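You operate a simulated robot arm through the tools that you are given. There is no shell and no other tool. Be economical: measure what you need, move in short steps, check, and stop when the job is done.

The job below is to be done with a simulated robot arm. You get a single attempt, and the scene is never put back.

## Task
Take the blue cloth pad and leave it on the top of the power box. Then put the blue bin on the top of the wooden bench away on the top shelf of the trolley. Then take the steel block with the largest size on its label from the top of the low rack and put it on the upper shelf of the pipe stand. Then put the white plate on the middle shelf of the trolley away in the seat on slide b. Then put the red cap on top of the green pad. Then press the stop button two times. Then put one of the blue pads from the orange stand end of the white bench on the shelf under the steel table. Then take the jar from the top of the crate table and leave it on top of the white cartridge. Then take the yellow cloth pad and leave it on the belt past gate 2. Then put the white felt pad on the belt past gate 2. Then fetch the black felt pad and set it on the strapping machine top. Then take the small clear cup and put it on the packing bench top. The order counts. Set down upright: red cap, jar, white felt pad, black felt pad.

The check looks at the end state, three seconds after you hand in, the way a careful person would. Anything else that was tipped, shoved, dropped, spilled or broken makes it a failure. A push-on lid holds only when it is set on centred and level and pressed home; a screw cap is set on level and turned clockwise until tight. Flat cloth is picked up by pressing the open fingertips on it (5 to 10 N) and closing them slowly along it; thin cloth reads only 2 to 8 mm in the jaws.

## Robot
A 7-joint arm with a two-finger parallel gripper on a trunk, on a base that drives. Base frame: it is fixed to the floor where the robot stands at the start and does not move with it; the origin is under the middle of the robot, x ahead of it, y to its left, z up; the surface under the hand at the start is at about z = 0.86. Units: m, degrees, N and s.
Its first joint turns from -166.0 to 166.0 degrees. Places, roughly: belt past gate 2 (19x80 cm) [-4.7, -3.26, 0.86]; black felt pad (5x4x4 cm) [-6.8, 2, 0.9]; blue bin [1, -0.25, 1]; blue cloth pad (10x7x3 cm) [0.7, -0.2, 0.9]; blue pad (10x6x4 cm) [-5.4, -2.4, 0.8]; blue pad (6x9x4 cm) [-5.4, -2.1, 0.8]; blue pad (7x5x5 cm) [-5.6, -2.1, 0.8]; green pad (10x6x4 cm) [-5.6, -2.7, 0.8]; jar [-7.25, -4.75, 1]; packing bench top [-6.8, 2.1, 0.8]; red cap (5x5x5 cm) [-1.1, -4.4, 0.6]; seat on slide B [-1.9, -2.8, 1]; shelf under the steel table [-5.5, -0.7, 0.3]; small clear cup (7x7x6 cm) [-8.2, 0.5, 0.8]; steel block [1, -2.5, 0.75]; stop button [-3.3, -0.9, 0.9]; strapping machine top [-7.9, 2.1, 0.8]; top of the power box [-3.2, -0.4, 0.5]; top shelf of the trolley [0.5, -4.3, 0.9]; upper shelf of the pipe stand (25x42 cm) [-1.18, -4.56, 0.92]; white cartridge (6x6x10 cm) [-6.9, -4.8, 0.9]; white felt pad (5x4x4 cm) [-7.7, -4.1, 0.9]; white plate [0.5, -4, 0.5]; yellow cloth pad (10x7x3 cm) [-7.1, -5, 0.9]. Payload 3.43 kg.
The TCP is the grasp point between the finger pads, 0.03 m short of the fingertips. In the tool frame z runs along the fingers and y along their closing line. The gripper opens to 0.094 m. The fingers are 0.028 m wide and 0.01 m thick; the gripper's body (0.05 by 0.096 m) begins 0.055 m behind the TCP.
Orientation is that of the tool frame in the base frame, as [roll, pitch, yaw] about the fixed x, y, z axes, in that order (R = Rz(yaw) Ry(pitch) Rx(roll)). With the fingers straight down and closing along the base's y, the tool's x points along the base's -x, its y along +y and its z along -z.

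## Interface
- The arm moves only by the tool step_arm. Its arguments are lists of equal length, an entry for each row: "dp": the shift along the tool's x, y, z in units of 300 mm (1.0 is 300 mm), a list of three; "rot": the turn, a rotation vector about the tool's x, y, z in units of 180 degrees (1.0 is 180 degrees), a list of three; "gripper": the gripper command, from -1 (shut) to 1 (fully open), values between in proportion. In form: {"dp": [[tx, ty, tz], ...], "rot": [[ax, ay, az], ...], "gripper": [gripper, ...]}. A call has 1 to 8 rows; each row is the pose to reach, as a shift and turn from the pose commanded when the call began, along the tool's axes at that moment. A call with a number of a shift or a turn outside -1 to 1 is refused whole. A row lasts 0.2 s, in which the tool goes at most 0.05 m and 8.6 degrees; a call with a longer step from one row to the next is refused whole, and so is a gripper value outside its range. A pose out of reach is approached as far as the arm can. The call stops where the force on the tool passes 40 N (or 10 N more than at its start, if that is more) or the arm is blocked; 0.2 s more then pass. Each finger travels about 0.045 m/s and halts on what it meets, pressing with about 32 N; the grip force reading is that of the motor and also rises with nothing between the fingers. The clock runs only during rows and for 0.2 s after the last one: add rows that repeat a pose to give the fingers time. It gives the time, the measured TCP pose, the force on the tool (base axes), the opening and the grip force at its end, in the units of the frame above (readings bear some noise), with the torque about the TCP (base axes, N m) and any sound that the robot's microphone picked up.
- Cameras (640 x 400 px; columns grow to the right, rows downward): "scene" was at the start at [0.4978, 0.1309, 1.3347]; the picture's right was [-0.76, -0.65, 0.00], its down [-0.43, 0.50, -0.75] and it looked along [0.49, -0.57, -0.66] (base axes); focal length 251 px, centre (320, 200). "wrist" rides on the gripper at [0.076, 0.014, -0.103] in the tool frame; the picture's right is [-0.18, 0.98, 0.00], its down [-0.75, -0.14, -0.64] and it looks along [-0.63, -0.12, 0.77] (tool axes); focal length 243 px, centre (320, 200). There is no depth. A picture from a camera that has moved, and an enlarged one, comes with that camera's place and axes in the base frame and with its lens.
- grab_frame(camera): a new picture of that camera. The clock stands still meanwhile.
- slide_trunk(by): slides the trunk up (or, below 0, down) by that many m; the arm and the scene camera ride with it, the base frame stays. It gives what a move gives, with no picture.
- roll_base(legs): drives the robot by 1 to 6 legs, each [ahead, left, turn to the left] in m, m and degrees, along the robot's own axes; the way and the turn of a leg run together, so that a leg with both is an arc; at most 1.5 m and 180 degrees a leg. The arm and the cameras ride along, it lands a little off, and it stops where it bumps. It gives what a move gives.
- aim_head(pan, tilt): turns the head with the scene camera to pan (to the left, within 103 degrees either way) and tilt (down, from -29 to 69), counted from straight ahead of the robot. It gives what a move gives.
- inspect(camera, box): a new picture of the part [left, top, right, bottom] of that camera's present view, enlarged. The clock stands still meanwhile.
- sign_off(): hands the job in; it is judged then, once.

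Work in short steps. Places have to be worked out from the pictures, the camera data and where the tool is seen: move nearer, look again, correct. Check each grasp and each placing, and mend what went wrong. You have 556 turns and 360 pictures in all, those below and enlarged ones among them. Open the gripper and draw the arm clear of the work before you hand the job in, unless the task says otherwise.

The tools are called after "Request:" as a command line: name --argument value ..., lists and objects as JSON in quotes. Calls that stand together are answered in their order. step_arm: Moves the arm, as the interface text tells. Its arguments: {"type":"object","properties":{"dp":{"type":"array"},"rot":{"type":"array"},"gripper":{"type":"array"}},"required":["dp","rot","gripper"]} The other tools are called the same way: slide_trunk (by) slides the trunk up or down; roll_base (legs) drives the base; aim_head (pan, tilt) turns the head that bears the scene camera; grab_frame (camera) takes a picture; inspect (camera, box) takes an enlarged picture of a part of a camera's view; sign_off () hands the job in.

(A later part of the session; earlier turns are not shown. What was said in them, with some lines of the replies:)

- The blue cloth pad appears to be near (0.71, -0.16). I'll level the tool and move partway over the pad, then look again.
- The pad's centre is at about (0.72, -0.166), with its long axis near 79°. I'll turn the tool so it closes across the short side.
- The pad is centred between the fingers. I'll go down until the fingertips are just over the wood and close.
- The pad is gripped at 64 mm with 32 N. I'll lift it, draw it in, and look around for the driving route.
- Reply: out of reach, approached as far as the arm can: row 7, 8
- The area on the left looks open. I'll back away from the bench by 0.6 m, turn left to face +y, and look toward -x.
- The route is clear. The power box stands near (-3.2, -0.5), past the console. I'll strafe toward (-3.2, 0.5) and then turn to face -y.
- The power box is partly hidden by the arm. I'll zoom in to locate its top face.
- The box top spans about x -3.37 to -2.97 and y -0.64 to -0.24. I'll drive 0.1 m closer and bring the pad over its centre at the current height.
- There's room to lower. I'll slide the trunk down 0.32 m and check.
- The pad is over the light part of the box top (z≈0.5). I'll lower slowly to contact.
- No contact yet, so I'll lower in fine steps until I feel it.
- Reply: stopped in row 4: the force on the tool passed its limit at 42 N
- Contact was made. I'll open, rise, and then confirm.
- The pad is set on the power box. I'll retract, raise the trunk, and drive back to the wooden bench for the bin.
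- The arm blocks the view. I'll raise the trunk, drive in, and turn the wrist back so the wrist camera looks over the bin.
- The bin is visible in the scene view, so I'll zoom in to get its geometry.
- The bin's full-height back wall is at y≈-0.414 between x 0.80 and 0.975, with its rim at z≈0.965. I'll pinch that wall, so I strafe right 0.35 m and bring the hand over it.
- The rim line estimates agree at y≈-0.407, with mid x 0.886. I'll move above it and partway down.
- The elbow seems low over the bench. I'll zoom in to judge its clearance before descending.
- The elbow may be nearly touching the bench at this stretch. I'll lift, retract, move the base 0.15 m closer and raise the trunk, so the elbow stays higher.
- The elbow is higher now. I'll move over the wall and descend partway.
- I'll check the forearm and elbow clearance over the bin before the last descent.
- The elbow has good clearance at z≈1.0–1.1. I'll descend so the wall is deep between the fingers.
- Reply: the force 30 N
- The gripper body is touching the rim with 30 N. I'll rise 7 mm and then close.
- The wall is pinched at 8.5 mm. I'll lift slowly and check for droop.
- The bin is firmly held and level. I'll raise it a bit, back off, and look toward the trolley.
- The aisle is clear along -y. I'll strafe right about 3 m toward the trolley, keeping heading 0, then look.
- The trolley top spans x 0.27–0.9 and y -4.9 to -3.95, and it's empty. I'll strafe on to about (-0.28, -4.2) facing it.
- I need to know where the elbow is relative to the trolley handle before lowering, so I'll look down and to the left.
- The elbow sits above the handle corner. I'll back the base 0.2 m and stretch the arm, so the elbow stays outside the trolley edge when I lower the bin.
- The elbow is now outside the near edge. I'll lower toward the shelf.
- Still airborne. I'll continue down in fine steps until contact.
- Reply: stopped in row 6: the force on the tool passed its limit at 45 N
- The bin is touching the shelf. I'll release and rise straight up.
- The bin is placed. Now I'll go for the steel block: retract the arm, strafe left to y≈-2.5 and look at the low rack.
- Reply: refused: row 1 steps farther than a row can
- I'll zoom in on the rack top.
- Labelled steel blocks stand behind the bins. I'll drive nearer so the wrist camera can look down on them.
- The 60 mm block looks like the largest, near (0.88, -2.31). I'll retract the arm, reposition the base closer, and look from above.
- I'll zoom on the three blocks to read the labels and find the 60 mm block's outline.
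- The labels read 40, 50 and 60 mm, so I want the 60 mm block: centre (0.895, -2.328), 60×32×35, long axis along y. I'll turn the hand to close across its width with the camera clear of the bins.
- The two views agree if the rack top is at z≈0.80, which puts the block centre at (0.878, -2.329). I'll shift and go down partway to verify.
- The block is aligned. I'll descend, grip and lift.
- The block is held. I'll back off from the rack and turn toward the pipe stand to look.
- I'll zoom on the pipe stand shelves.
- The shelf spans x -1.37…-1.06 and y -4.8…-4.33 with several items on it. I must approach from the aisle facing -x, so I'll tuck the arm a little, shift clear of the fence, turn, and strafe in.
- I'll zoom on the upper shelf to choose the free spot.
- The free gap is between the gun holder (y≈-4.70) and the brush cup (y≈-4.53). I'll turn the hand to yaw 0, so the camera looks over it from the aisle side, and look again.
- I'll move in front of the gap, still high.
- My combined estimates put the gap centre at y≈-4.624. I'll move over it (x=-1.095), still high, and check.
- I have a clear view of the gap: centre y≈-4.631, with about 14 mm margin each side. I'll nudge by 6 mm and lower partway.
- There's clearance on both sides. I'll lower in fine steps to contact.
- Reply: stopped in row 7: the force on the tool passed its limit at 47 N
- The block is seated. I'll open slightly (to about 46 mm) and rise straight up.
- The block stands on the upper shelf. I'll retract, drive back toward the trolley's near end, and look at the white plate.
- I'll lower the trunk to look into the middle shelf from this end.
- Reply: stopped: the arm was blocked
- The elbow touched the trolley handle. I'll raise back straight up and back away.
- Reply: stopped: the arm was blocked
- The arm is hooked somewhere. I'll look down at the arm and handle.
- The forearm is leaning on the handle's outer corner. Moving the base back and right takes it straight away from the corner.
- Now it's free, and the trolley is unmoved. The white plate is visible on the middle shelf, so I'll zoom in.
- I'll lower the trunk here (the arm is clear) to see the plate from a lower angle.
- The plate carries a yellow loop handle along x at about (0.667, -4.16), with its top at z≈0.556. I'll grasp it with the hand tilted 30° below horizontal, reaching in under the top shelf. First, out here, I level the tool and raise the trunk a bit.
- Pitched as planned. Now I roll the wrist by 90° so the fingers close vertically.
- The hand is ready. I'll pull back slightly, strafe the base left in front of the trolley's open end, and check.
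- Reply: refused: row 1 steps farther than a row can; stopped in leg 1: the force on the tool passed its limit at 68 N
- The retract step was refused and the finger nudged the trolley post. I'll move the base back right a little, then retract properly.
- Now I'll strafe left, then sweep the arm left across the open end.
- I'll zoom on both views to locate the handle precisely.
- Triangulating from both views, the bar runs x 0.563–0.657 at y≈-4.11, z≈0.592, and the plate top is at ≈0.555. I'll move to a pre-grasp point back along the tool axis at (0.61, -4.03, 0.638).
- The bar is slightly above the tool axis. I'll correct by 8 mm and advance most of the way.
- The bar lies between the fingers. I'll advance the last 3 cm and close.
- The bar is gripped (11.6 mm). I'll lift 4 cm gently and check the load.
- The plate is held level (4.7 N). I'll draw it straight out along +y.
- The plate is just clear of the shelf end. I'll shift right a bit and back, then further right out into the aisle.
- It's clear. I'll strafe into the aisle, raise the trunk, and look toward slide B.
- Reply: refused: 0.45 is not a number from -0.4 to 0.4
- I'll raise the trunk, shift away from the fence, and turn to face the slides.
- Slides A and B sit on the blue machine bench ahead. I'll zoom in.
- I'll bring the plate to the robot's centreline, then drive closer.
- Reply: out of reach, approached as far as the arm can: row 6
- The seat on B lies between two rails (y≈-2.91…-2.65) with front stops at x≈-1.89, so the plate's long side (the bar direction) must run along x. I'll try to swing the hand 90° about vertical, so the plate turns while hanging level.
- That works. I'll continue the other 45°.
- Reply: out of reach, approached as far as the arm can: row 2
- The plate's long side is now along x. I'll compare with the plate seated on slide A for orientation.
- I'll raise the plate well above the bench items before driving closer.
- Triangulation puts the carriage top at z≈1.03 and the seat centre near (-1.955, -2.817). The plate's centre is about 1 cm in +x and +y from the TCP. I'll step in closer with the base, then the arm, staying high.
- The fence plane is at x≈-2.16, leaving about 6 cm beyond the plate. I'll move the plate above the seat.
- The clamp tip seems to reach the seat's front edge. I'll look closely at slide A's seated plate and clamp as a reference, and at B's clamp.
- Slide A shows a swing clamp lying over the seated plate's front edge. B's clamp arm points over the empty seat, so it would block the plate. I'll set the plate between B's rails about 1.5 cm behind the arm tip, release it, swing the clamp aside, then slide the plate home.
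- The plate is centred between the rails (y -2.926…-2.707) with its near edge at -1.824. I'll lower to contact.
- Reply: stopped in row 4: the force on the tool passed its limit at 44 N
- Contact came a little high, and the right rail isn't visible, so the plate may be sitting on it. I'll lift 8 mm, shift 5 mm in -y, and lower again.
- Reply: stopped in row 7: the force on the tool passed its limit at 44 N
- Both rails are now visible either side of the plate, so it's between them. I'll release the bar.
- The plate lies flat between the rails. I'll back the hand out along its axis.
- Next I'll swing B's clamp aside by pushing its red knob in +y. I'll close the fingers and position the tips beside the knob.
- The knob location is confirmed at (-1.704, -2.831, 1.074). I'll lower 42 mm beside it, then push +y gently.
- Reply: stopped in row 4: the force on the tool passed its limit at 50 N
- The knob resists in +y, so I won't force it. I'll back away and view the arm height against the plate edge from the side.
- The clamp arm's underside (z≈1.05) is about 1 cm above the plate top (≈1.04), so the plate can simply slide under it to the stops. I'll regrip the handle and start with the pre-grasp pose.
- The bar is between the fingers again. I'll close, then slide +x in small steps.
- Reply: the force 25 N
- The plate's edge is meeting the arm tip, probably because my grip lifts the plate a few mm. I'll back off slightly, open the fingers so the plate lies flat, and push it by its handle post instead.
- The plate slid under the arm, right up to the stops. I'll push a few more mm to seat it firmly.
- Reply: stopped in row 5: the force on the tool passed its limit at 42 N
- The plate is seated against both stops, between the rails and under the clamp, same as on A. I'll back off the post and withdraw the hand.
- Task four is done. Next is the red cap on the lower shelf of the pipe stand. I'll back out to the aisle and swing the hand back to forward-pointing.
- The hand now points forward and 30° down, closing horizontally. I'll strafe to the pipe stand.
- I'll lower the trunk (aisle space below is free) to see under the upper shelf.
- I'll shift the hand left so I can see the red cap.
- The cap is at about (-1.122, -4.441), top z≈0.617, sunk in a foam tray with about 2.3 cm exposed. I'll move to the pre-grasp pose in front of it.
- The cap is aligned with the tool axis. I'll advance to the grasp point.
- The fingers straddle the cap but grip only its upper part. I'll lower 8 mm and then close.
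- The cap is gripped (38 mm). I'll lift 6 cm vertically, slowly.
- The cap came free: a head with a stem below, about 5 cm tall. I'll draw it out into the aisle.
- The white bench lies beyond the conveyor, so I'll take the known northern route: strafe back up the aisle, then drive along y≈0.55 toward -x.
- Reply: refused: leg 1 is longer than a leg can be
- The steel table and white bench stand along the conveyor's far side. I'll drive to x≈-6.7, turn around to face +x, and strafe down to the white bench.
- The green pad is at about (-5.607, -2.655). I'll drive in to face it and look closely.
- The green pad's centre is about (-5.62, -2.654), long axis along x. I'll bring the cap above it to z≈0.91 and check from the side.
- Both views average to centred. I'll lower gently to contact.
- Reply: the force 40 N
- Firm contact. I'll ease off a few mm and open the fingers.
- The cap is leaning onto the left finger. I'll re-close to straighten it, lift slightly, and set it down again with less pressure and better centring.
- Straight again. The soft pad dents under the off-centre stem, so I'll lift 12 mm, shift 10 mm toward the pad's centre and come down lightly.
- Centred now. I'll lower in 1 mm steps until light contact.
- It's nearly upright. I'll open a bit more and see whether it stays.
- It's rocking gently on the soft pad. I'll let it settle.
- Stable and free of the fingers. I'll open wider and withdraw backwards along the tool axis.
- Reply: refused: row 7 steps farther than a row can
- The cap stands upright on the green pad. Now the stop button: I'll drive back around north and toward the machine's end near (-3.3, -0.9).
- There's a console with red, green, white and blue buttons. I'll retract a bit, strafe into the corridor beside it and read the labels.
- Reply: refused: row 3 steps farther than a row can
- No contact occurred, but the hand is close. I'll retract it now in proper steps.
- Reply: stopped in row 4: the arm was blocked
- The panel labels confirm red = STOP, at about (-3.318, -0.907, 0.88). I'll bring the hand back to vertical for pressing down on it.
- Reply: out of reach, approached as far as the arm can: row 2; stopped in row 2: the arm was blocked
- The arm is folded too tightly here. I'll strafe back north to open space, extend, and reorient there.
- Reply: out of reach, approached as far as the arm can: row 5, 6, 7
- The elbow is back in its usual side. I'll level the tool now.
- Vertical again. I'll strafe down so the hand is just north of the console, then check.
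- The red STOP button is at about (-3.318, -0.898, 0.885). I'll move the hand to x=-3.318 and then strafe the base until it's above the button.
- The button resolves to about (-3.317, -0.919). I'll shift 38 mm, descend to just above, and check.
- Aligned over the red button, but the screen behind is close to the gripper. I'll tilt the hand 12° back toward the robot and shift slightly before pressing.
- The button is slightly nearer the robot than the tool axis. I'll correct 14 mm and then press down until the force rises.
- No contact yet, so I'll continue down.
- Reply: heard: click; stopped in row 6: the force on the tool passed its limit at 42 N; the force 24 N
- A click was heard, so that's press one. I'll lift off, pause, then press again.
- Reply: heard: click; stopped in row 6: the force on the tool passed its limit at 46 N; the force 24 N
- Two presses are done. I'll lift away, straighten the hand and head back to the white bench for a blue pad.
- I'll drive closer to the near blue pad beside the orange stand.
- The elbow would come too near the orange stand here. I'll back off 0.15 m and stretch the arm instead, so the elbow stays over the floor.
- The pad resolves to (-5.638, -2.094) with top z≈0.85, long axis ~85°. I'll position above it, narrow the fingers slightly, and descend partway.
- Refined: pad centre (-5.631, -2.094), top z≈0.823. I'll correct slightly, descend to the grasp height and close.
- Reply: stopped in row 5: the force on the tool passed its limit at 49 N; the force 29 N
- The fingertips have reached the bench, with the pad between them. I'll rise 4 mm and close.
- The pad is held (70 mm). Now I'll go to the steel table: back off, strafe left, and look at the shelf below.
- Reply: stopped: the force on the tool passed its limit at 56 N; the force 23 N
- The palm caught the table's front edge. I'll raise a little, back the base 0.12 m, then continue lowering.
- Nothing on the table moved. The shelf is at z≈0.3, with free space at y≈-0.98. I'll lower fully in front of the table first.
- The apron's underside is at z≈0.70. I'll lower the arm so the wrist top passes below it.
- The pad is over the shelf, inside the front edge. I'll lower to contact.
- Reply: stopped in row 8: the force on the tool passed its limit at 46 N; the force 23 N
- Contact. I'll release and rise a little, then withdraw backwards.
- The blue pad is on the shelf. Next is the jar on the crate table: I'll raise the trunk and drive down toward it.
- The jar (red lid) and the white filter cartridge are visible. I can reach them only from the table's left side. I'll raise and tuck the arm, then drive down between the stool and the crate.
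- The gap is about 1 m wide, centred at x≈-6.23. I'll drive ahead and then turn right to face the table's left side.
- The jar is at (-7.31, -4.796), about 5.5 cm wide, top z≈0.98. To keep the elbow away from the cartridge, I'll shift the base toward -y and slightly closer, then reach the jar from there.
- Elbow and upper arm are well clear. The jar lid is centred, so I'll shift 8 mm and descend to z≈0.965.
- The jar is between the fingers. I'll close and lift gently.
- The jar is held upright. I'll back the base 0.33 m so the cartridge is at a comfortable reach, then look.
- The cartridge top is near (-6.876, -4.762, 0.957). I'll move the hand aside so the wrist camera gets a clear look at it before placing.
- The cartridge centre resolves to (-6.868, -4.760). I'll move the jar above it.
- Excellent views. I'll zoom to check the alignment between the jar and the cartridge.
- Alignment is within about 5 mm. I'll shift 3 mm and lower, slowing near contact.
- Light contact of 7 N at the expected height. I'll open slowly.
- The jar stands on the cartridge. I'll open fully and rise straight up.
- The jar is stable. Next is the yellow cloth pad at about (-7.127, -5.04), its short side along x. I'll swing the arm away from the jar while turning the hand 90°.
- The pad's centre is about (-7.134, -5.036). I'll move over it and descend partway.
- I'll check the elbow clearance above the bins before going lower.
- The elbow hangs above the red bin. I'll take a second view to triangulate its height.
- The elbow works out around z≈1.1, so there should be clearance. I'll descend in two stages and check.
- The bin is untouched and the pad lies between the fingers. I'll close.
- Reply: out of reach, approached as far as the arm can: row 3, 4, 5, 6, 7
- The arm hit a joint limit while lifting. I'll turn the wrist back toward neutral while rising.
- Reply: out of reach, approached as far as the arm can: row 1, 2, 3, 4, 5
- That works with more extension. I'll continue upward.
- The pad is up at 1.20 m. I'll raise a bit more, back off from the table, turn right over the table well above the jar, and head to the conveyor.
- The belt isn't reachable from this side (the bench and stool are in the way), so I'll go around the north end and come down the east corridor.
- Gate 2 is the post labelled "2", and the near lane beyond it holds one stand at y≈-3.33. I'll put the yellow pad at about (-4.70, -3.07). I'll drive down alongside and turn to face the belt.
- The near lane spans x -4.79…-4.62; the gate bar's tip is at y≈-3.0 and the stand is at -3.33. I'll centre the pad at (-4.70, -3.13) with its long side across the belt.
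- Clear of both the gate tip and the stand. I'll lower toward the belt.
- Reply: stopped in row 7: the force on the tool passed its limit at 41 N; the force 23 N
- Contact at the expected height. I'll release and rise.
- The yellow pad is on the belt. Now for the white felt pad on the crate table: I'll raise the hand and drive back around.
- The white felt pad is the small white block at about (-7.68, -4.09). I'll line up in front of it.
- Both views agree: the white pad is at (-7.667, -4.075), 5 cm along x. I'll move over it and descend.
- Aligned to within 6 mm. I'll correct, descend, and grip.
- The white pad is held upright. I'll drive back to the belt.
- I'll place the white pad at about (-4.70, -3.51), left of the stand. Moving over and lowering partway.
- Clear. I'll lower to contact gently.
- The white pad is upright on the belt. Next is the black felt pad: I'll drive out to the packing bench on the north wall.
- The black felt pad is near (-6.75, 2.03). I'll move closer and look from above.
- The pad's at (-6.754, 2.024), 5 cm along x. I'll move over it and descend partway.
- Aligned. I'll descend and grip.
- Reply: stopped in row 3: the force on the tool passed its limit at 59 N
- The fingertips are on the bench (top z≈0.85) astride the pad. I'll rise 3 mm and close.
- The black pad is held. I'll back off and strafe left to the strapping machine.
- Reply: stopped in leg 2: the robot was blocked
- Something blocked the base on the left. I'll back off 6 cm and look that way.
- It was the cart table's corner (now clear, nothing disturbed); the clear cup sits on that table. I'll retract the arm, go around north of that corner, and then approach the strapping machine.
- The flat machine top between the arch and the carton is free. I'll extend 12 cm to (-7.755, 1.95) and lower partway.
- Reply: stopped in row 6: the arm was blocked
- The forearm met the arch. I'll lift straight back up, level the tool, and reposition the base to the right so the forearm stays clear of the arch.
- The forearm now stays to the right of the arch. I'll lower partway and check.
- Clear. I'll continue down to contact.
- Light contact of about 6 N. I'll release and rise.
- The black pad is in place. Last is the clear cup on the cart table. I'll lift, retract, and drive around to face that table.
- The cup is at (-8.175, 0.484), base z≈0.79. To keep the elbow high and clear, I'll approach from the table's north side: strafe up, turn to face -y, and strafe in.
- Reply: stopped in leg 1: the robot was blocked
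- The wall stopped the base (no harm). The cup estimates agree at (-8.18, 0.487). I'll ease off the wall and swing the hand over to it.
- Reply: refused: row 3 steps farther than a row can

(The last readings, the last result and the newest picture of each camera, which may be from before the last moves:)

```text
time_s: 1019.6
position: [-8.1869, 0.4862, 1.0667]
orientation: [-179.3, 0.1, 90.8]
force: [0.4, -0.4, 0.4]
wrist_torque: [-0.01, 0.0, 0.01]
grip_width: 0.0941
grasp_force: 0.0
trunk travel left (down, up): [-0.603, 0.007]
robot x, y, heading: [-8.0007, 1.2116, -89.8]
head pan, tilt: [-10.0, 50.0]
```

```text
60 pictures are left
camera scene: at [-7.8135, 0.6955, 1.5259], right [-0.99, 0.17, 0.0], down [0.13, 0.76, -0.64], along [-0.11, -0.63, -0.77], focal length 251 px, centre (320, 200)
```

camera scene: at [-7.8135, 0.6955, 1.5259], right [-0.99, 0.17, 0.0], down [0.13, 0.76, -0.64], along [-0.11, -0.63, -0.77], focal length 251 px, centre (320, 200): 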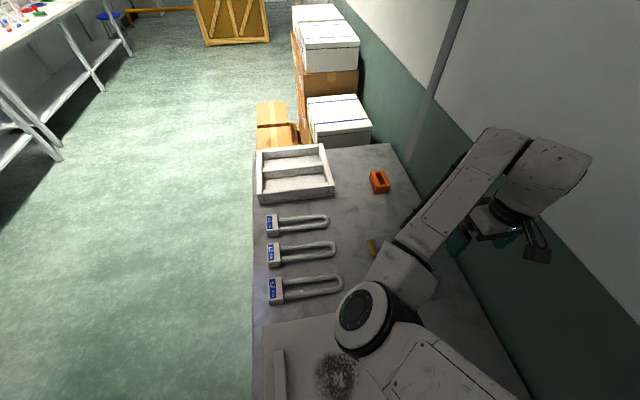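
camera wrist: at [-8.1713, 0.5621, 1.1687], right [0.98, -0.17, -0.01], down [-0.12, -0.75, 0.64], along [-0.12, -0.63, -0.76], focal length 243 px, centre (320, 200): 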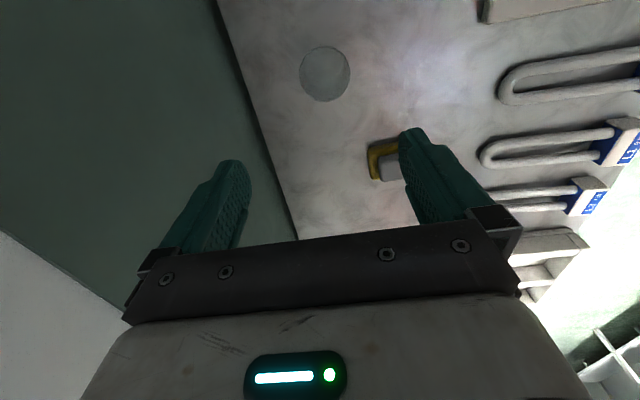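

Aligned over the cup. Before the last descent I'll triangulate the elbow height with a second head pose.

Request:
aim_head --pan 45 --tilt 62

Request:
grab_frame --camera "scene"

```text
time_s: 1020.8
position: [-8.1861, 0.4864, 1.0676]
orientation: [-179.4, 0.0, 90.7]
force: [0.1, 0.4, 0.2]
wrist_torque: [0.02, 0.05, 0.02]
grip_width: 0.094
grasp_force: 0.1
trunk travel left (down, up): [-0.603, 0.007]
robot x, y, heading: [-7.9996, 1.2137, -89.4]
head pan, tilt: [45.0, 62.0]
```

```text
59 pictures are left
camera scene: at [-7.7549, 0.7263, 1.511], right [-0.7, -0.71, 0.0], down [-0.63, 0.62, -0.47], along [0.33, -0.33, -0.88], focal length 251 px, centre (320, 200)
```

scene: 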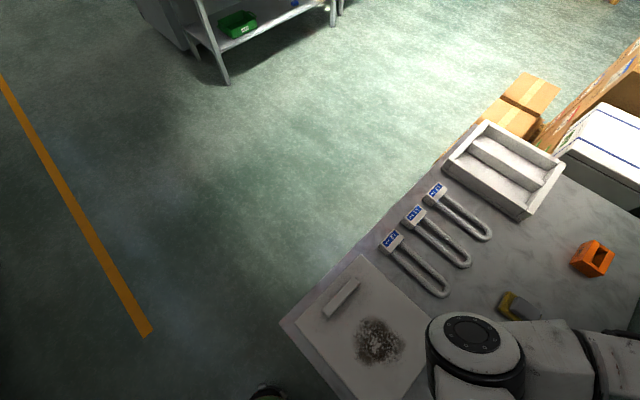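

The elbow is at z≈1.13, so there's ample clearance. I'll descend around the cup.

Request:
step_arm --dp '[[0, 0.01, 0.15], [0, 0.01, 0.3], [0, 0.01, 0.45], [0, 0.01, 0.58], [0, 0.01, 0.66], [0, 0.01, 0.7]]' --rot '[[0, 0, 0], [0, 0, 0], [0, 0, 0], [0, 0, 0], [0, 0, 0], [0, 0, 0]]' --gripper '[1, 1, 1, 1, 1, 1]'

Request:
grab_frame --camera "wrist"

```text
time_s: 1022.2
position: [-8.1849, 0.4858, 0.8576]
orientation: [-179.2, -0.1, 90.7]
force: [0.3, 0.7, -0.2]
wrist_torque: [-0.01, 0.02, 0.01]
grip_width: 0.0939
grasp_force: 0.0
trunk travel left (down, up): [-0.603, 0.007]
robot x, y, heading: [-7.9998, 1.2119, -89.8]
head pan, tilt: [45.0, 62.0]
```

```text
58 pictures are left
camera wrist: at [-8.1701, 0.5626, 0.9594], right [0.98, -0.17, -0.01], down [-0.12, -0.75, 0.64], along [-0.12, -0.63, -0.76], focal length 243 px, centre (320, 200)
```

wrist: 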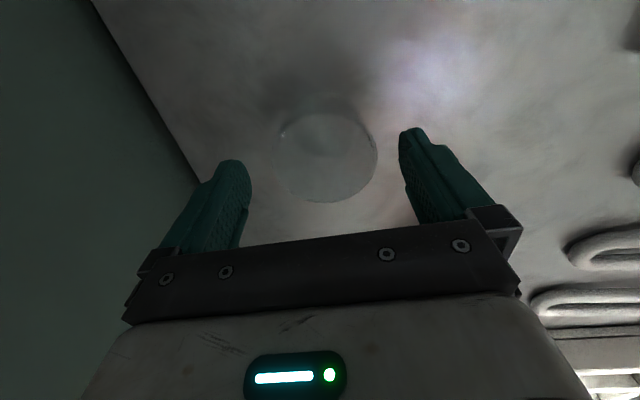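

The cup is centred, with its rim at about z≈0.82. I'll go down further until near the table.

Request:
step_arm --dp '[[0, 0, 0.03], [0, 0, 0.06], [0, 0, 0.085], [0, 0, 0.11], [0, 0, 0.13], [0, 0, 0.15], [0, 0, 0.17]]' --rot '[[0, 0, 0], [0, 0, 0], [0, 0, 0], [0, 0, 0], [0, 0, 0], [0, 0, 0], [0, 0, 0]]' --gripper '[1, 1, 1, 1, 1, 1, 1]'

Request:
grab_frame --camera "wrist"

```text
time_s: 1024.0
position: [-8.1866, 0.4862, 0.8103]
orientation: [-179.2, 0.1, 90.7]
force: [2.7, 9.7, 26.3]
wrist_torque: [0.5, -1.49, 0.54]
grip_width: 0.0939
grasp_force: 0.0
trunk travel left (down, up): [-0.603, 0.007]
robot x, y, heading: [-7.9995, 1.2129, -89.4]
head pan, tilt: [45.0, 62.0]
stopped in row 7: the force on the tool passed its limit at 44 N (the readings are from after the stop); the commanded pose is now the measured one
```

```text
57 pictures are left
camera wrist: at [-8.1712, 0.5628, 0.9126], right [0.99, -0.17, -0.01], down [-0.12, -0.75, 0.64], along [-0.12, -0.63, -0.76], focal length 243 px, centre (320, 200)
```

wrist: 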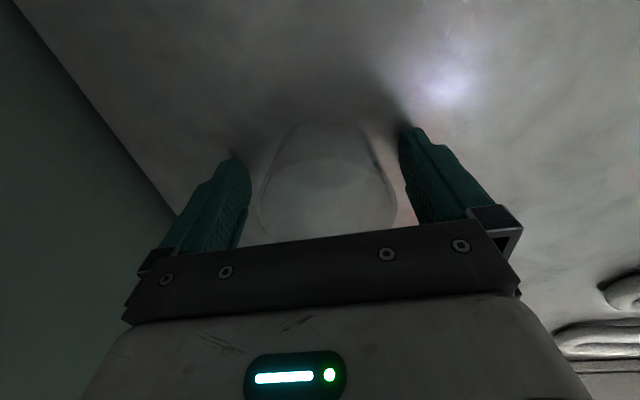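

The fingertips are at the table with the cup between them. I'll rise 5 mm and close slowly.

Request:
step_arm --dp '[[0, 0, -0.017], [0, 0, -0.017], [0, 0, -0.017], [0, 0, -0.017], [0, 0, -0.017], [0, 0, -0.017]]' --rot '[[0, 0, 0], [0, 0, 0], [0, 0, 0], [0, 0, 0], [0, 0, 0], [0, 0, 0]]' --gripper '[0.9, 0.75, 0.6, 0.45, 0.35, 0.3]'

Request:
grab_frame --camera "wrist"

```text
time_s: 1025.3
position: [-8.1867, 0.4853, 0.8124]
orientation: [-179.2, 0.0, 90.7]
force: [-0.3, 0.8, -0.2]
wrist_torque: [0.01, 0.01, -0.02]
grip_width: 0.065
grasp_force: 32.5
trunk travel left (down, up): [-0.603, 0.007]
robot x, y, heading: [-8.001, 1.2174, -89.6]
head pan, tilt: [45.0, 62.0]
```

```text
56 pictures are left
camera wrist: at [-8.1712, 0.5621, 0.9154], right [0.99, -0.17, -0.01], down [-0.12, -0.75, 0.65], along [-0.12, -0.63, -0.76], focal length 243 px, centre (320, 200)
```

wrist: 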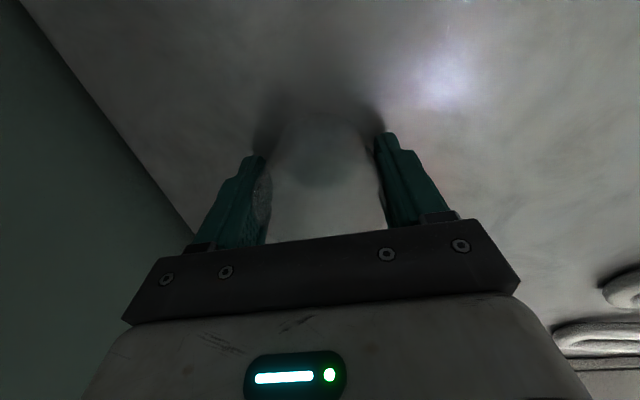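

The cup is gripped (65 mm). I'll lift.

Request:
step_arm --dp '[[0, 0, -0.05], [0, 0, -0.15], [0, 0, -0.3], [0, 0, -0.45], [0, 0, -0.6], [0, 0, -0.75], [0, 0, -0.9]]' --rot '[[0, 0, 0], [0, 0, 0], [0, 0, 0], [0, 0, 0], [0, 0, 0], [0, 0, 0], [0, 0, 0]]' --gripper '[0.3, 0.3, 0.3, 0.3, 0.3, 0.3, 0.3]'

Request:
step_arm --dp '[[0, 0, -0.15], [0, 0, -0.3], [0, 0, -0.4]]' --rot '[[0, 0, 0], [0, 0, 0], [0, 0, 0]]' --gripper '[0.3, 0.3, 0.3]'

Request:
grab_frame --camera "wrist"

```text
time_s: 1027.0
position: [-8.1818, 0.4864, 1.0851]
orientation: [-179.3, 0.0, 90.8]
force: [-0.6, 0.1, -1.0]
wrist_torque: [-0.02, -0.01, 0.0]
grip_width: 0.0649
grasp_force: 32.2
trunk travel left (down, up): [-0.603, 0.007]
robot x, y, heading: [-8.0002, 1.2125, -89.3]
head pan, tilt: [45.0, 62.0]
```

```text
time_s: 1027.8
position: [-8.181, 0.4852, 1.2047]
orientation: [-179.3, 0.0, 90.7]
force: [0.3, -0.4, -0.6]
wrist_torque: [0.0, 0.0, 0.01]
grip_width: 0.0651
grasp_force: 32.3
trunk travel left (down, up): [-0.603, 0.007]
robot x, y, heading: [-8.0013, 1.2102, -89.8]
head pan, tilt: [45.0, 62.0]
```

```text
55 pictures are left
camera wrist: at [-8.1661, 0.5631, 1.3064], right [0.99, -0.17, -0.01], down [-0.12, -0.75, 0.64], along [-0.12, -0.63, -0.76], focal length 243 px, centre (320, 200)
```

wrist: 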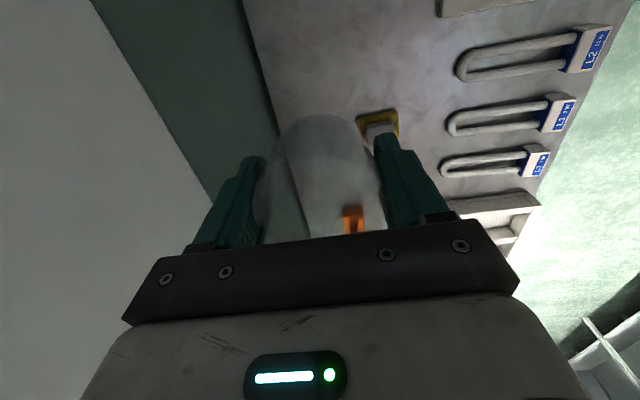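

The cup is held upright. I'll drive back to the packing bench; the free spot is where the black pad stood.

Request:
roll_base --legs '[[0, 0.6, 0], [0.25, 0.65, 0], [0, 0, 90], [0, 0, 90]]'

Request:
aim_head --pan -5 --tilt 45

Request:
grab_frame --camera "scene"

```text
time_s: 1042.2
position: [-6.562, 1.7073, 1.2048]
orientation: [-179.1, 0.1, -89.4]
force: [0.5, 0.2, 0.6]
wrist_torque: [0.01, 0.0, -0.03]
grip_width: 0.065
grasp_force: 32.1
trunk travel left (down, up): [-0.603, 0.007]
robot x, y, heading: [-6.7433, 0.9823, 90.2]
head pan, tilt: [45.0, 62.0]
```

```text
time_s: 1043.3
position: [-6.5627, 1.7081, 1.2031]
orientation: [-179.3, 0.1, -89.6]
force: [-0.6, 0.9, -0.2]
wrist_torque: [-0.02, -0.03, 0.01]
grip_width: 0.0651
grasp_force: 31.9
trunk travel left (down, up): [-0.603, 0.007]
robot x, y, heading: [-6.7446, 0.9823, 90.4]
head pan, tilt: [-5.0, 45.0]
```

```text
54 pictures are left
camera scene: at [-6.9365, 1.5034, 1.5327], right [1.0, -0.08, 0.0], down [-0.06, -0.71, -0.71], along [0.06, 0.7, -0.71], focal length 251 px, centre (320, 200)
```

scene: 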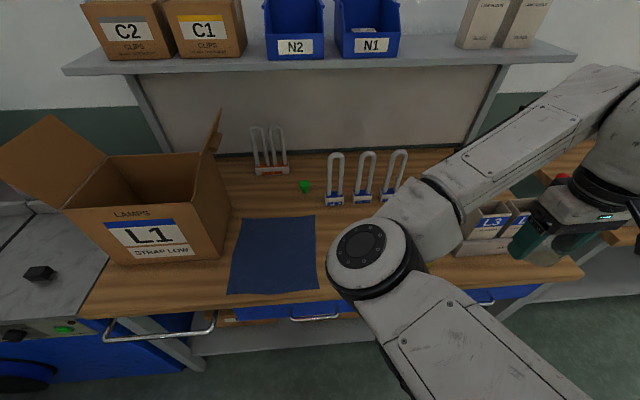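

I'll bring the hand to the centreline and move in to the earlier working pose.

Request:
step_arm --dp '[[0, 0.15, 0], [0, 0.3, 0], [0, 0.45, 0], [0, 0.6, 0], [0, 0.68, 0]]' --rot '[[0, 0, 0], [0, 0, 0], [0, 0, 0], [0, 0, 0], [0, 0, 0]]' --gripper '[0.3, 0.3, 0.3, 0.3, 0.3]'

Request:
roll_base --legs '[[0.25, 0, 0]]'

Request:
grab_frame --camera "wrist"

Request:
grab_frame --camera "scene"

```text
time_s: 1044.5
position: [-6.7664, 1.7057, 1.2006]
orientation: [-179.2, 0.1, -89.5]
force: [-0.2, 0.8, -0.4]
wrist_torque: [0.0, 0.03, 0.0]
grip_width: 0.0651
grasp_force: 32.0
trunk travel left (down, up): [-0.603, 0.007]
robot x, y, heading: [-6.7445, 0.9815, 90.2]
head pan, tilt: [-5.0, 45.0]
```

```text
time_s: 1046.4
position: [-6.7683, 1.9564, 1.201]
orientation: [-179.1, 0.0, -89.6]
force: [0.5, 0.3, 0.0]
wrist_torque: [0.0, -0.01, 0.0]
grip_width: 0.065
grasp_force: 32.3
trunk travel left (down, up): [-0.603, 0.007]
robot x, y, heading: [-6.7482, 1.229, 90.6]
head pan, tilt: [-5.0, 45.0]
```

```text
53 pictures are left
camera wrist: at [-6.7822, 1.8798, 1.3031], right [-0.98, 0.18, -0.01], down [0.13, 0.75, 0.65], along [0.12, 0.63, -0.76], focal length 243 px, centre (320, 200)
```

wrist: 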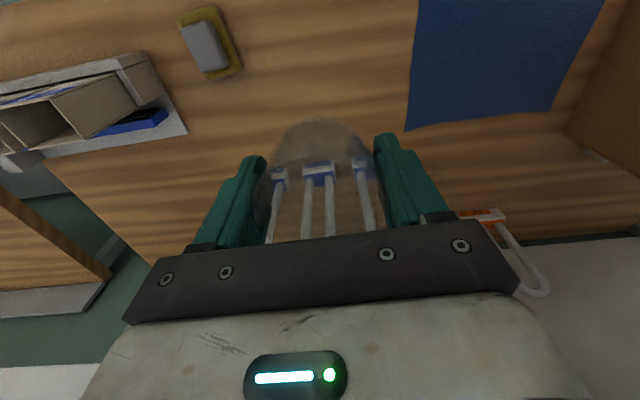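

```text
52 pictures are left
camera scene: at [-6.9381, 1.7531, 1.5327], right [1.0, -0.08, 0.0], down [-0.06, -0.7, -0.71], along [0.06, 0.7, -0.71], focal length 251 px, centre (320, 200)
```

scene: 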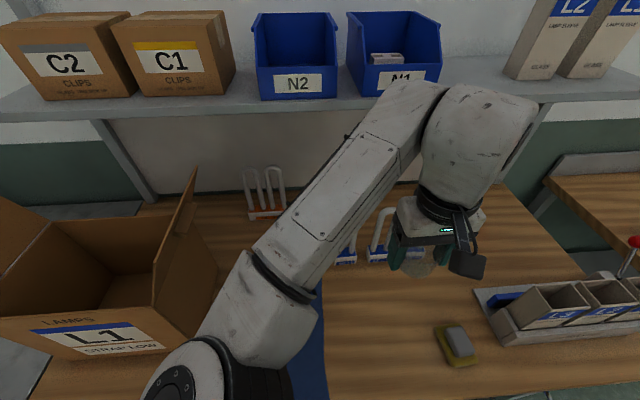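

The spot below is clear. I'll lower.

Request:
step_arm --dp '[[0, 0, 0.15], [0, 0, 0.3], [0, 0, 0.45], [0, 0, 0.6], [0, 0, 0.75], [0, 0, 0.88], [0, 0, 0.95]]' --rot '[[0, 0, 0], [0, 0, 0], [0, 0, 0], [0, 0, 0], [0, 0, 0], [0, 0, 0], [0, 0, 0]]' --gripper '[0.3, 0.3, 0.3, 0.3, 0.3, 0.3, 0.3]'

Request:
grab_frame --camera "scene"

```text
time_s: 1048.0
position: [-6.7636, 1.9563, 0.9163]
orientation: [-179.3, 0.2, -89.4]
force: [0.2, 0.2, -0.2]
wrist_torque: [0.01, 0.02, -0.03]
grip_width: 0.0648
grasp_force: 31.7
trunk travel left (down, up): [-0.603, 0.007]
robot x, y, heading: [-6.7462, 1.2334, 90.5]
head pan, tilt: [-5.0, 45.0]
```

```text
51 pictures are left
camera scene: at [-6.9381, 1.7531, 1.5328], right [1.0, -0.08, 0.0], down [-0.06, -0.7, -0.71], along [0.06, 0.7, -0.71], focal length 251 px, centre (320, 200)
```

scene: 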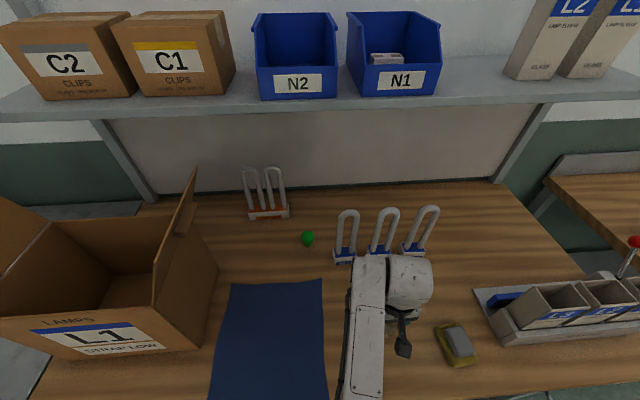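

Request:
step_arm --dp '[[0, 0, 0.04], [0, 0, 0.07], [0, 0, 0.09], [0, 0, 0.1], [0, 0, 0.108], [0, 0, 0.116], [0, 0, 0.124], [0, 0, 0.13]]' --rot '[[0, 0, 0], [0, 0, 0], [0, 0, 0], [0, 0, 0], [0, 0, 0], [0, 0, 0], [0, 0, 0], [0, 0, 0]]' --gripper '[0.3, 0.3, 0.3, 0.3, 0.3, 0.3, 0.3, 0.3]'

```text
time_s: 1049.9
position: [-6.7628, 1.9572, 0.88]
orientation: [-179.2, 0.4, -89.7]
force: [0.6, -6.6, 20.2]
wrist_torque: [-0.48, 0.47, 0.23]
grip_width: 0.0648
grasp_force: 31.4
trunk travel left (down, up): [-0.603, 0.007]
robot x, y, heading: [-6.7466, 1.2344, 90.2]
head pan, tilt: [-5.0, 45.0]
stopped in row 8: the force on the tool passed its limit at 42 N (the readings are from after the stop); the commanded pose is now the measured one
```

Contact. I'll open and rise.

Request:
step_arm --dp '[[0, 0, -0.004], [0, 0, -0.004], [0, 0, -0.004], [0, 0, -0.004], [0, 0, -0.04], [0, 0, -0.15], [0, 0, -0.3], [0, 0, -0.45]]' --rot '[[0, 0, 0], [0, 0, 0], [0, 0, 0], [0, 0, 0], [0, 0, 0], [0, 0, 0], [0, 0, 0], [0, 0, 0]]' --gripper '[0.45, 0.65, 0.85, 1, 1, 1, 1, 1]'

Request:
step_arm --dp '[[0, 0, -0.15], [0, 0, -0.3], [0, 0, -0.45], [0, 0, -0.6]]' --rot '[[0, 0, 0], [0, 0, 0], [0, 0, 0], [0, 0, 0]]' --gripper '[1, 1, 1, 1]'

Request:
grab_frame --camera "wrist"

Request:
roll_base --legs '[[-0.6, 0, 0]]'

Request:
grab_frame --camera "scene"

```text
time_s: 1051.7
position: [-6.7635, 1.9576, 1.0138]
orientation: [-179.1, 0.3, -89.6]
force: [0.0, -0.1, 0.5]
wrist_torque: [-0.02, 0.04, 0.0]
grip_width: 0.0939
grasp_force: 0.0
trunk travel left (down, up): [-0.603, 0.007]
robot x, y, heading: [-6.7489, 1.2306, 90.2]
head pan, tilt: [-5.0, 45.0]
```

```text
time_s: 1052.7
position: [-6.7681, 1.9552, 1.1943]
orientation: [-179.3, 0.4, -89.5]
force: [0.6, -0.6, -0.7]
wrist_torque: [-0.03, -0.02, -0.01]
grip_width: 0.0939
grasp_force: 0.1
trunk travel left (down, up): [-0.603, 0.007]
robot x, y, heading: [-6.7464, 1.2326, 90.4]
head pan, tilt: [-5.0, 45.0]
```

```text
50 pictures are left
camera wrist: at [-6.7816, 1.8794, 1.2956], right [-0.98, 0.18, -0.01], down [0.13, 0.75, 0.65], along [0.12, 0.64, -0.76], focal length 243 px, centre (320, 200)
```

wrist: 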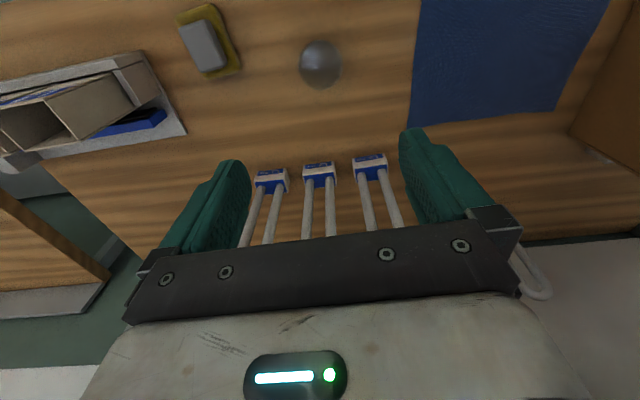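

```text
time_s: 1056.1
position: [-6.7649, 1.36, 1.1928]
orientation: [-179.3, 0.4, -89.5]
force: [0.1, 0.2, 0.5]
wrist_torque: [-0.01, 0.02, 0.0]
grip_width: 0.0938
grasp_force: 0.0
trunk travel left (down, up): [-0.603, 0.007]
robot x, y, heading: [-6.7439, 0.6341, 90.4]
head pan, tilt: [-5.0, 45.0]
```

```text
49 pictures are left
camera scene: at [-6.9351, 1.1556, 1.5327], right [1.0, -0.08, 0.0], down [-0.06, -0.7, -0.71], along [0.06, 0.7, -0.71], focal length 251 px, centre (320, 200)
```

scene: 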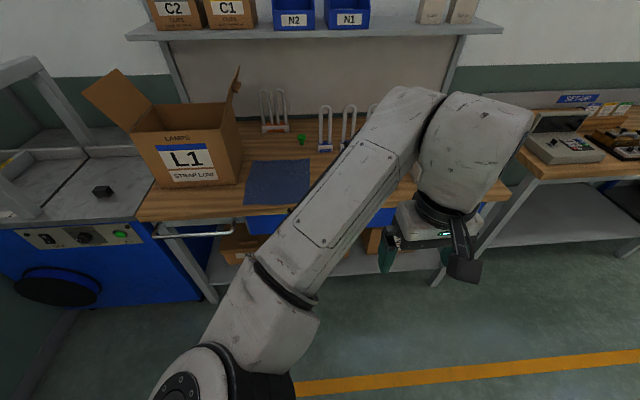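

All twelve placements and both button presses are done, the arm is clear and the gripper is open. I'm handing in now.

Request:
sign_off

```text
The job is handed in.
```

I finished all twelve steps in the order given and handed the job in. The result has not come back yet.

Some things could count against it:
- **Red cap:** it stands upright on the green pad but sits nearer one edge, about 6 mm in.
- **White plate:** it is seated on slide B against both stops, under the existing clamp arm. I pushed the clamp's knob once, it did not move, and I left it as it was.
- **Contacts:** the arm or base touched a few fixed things: the trolley handle and a trolley post, the edge of the steel table, the arch on the strapping machine, the side table where the clear cup stood, and a wall. I saw nothing moved or tipped, but I did not check every spot from close up.
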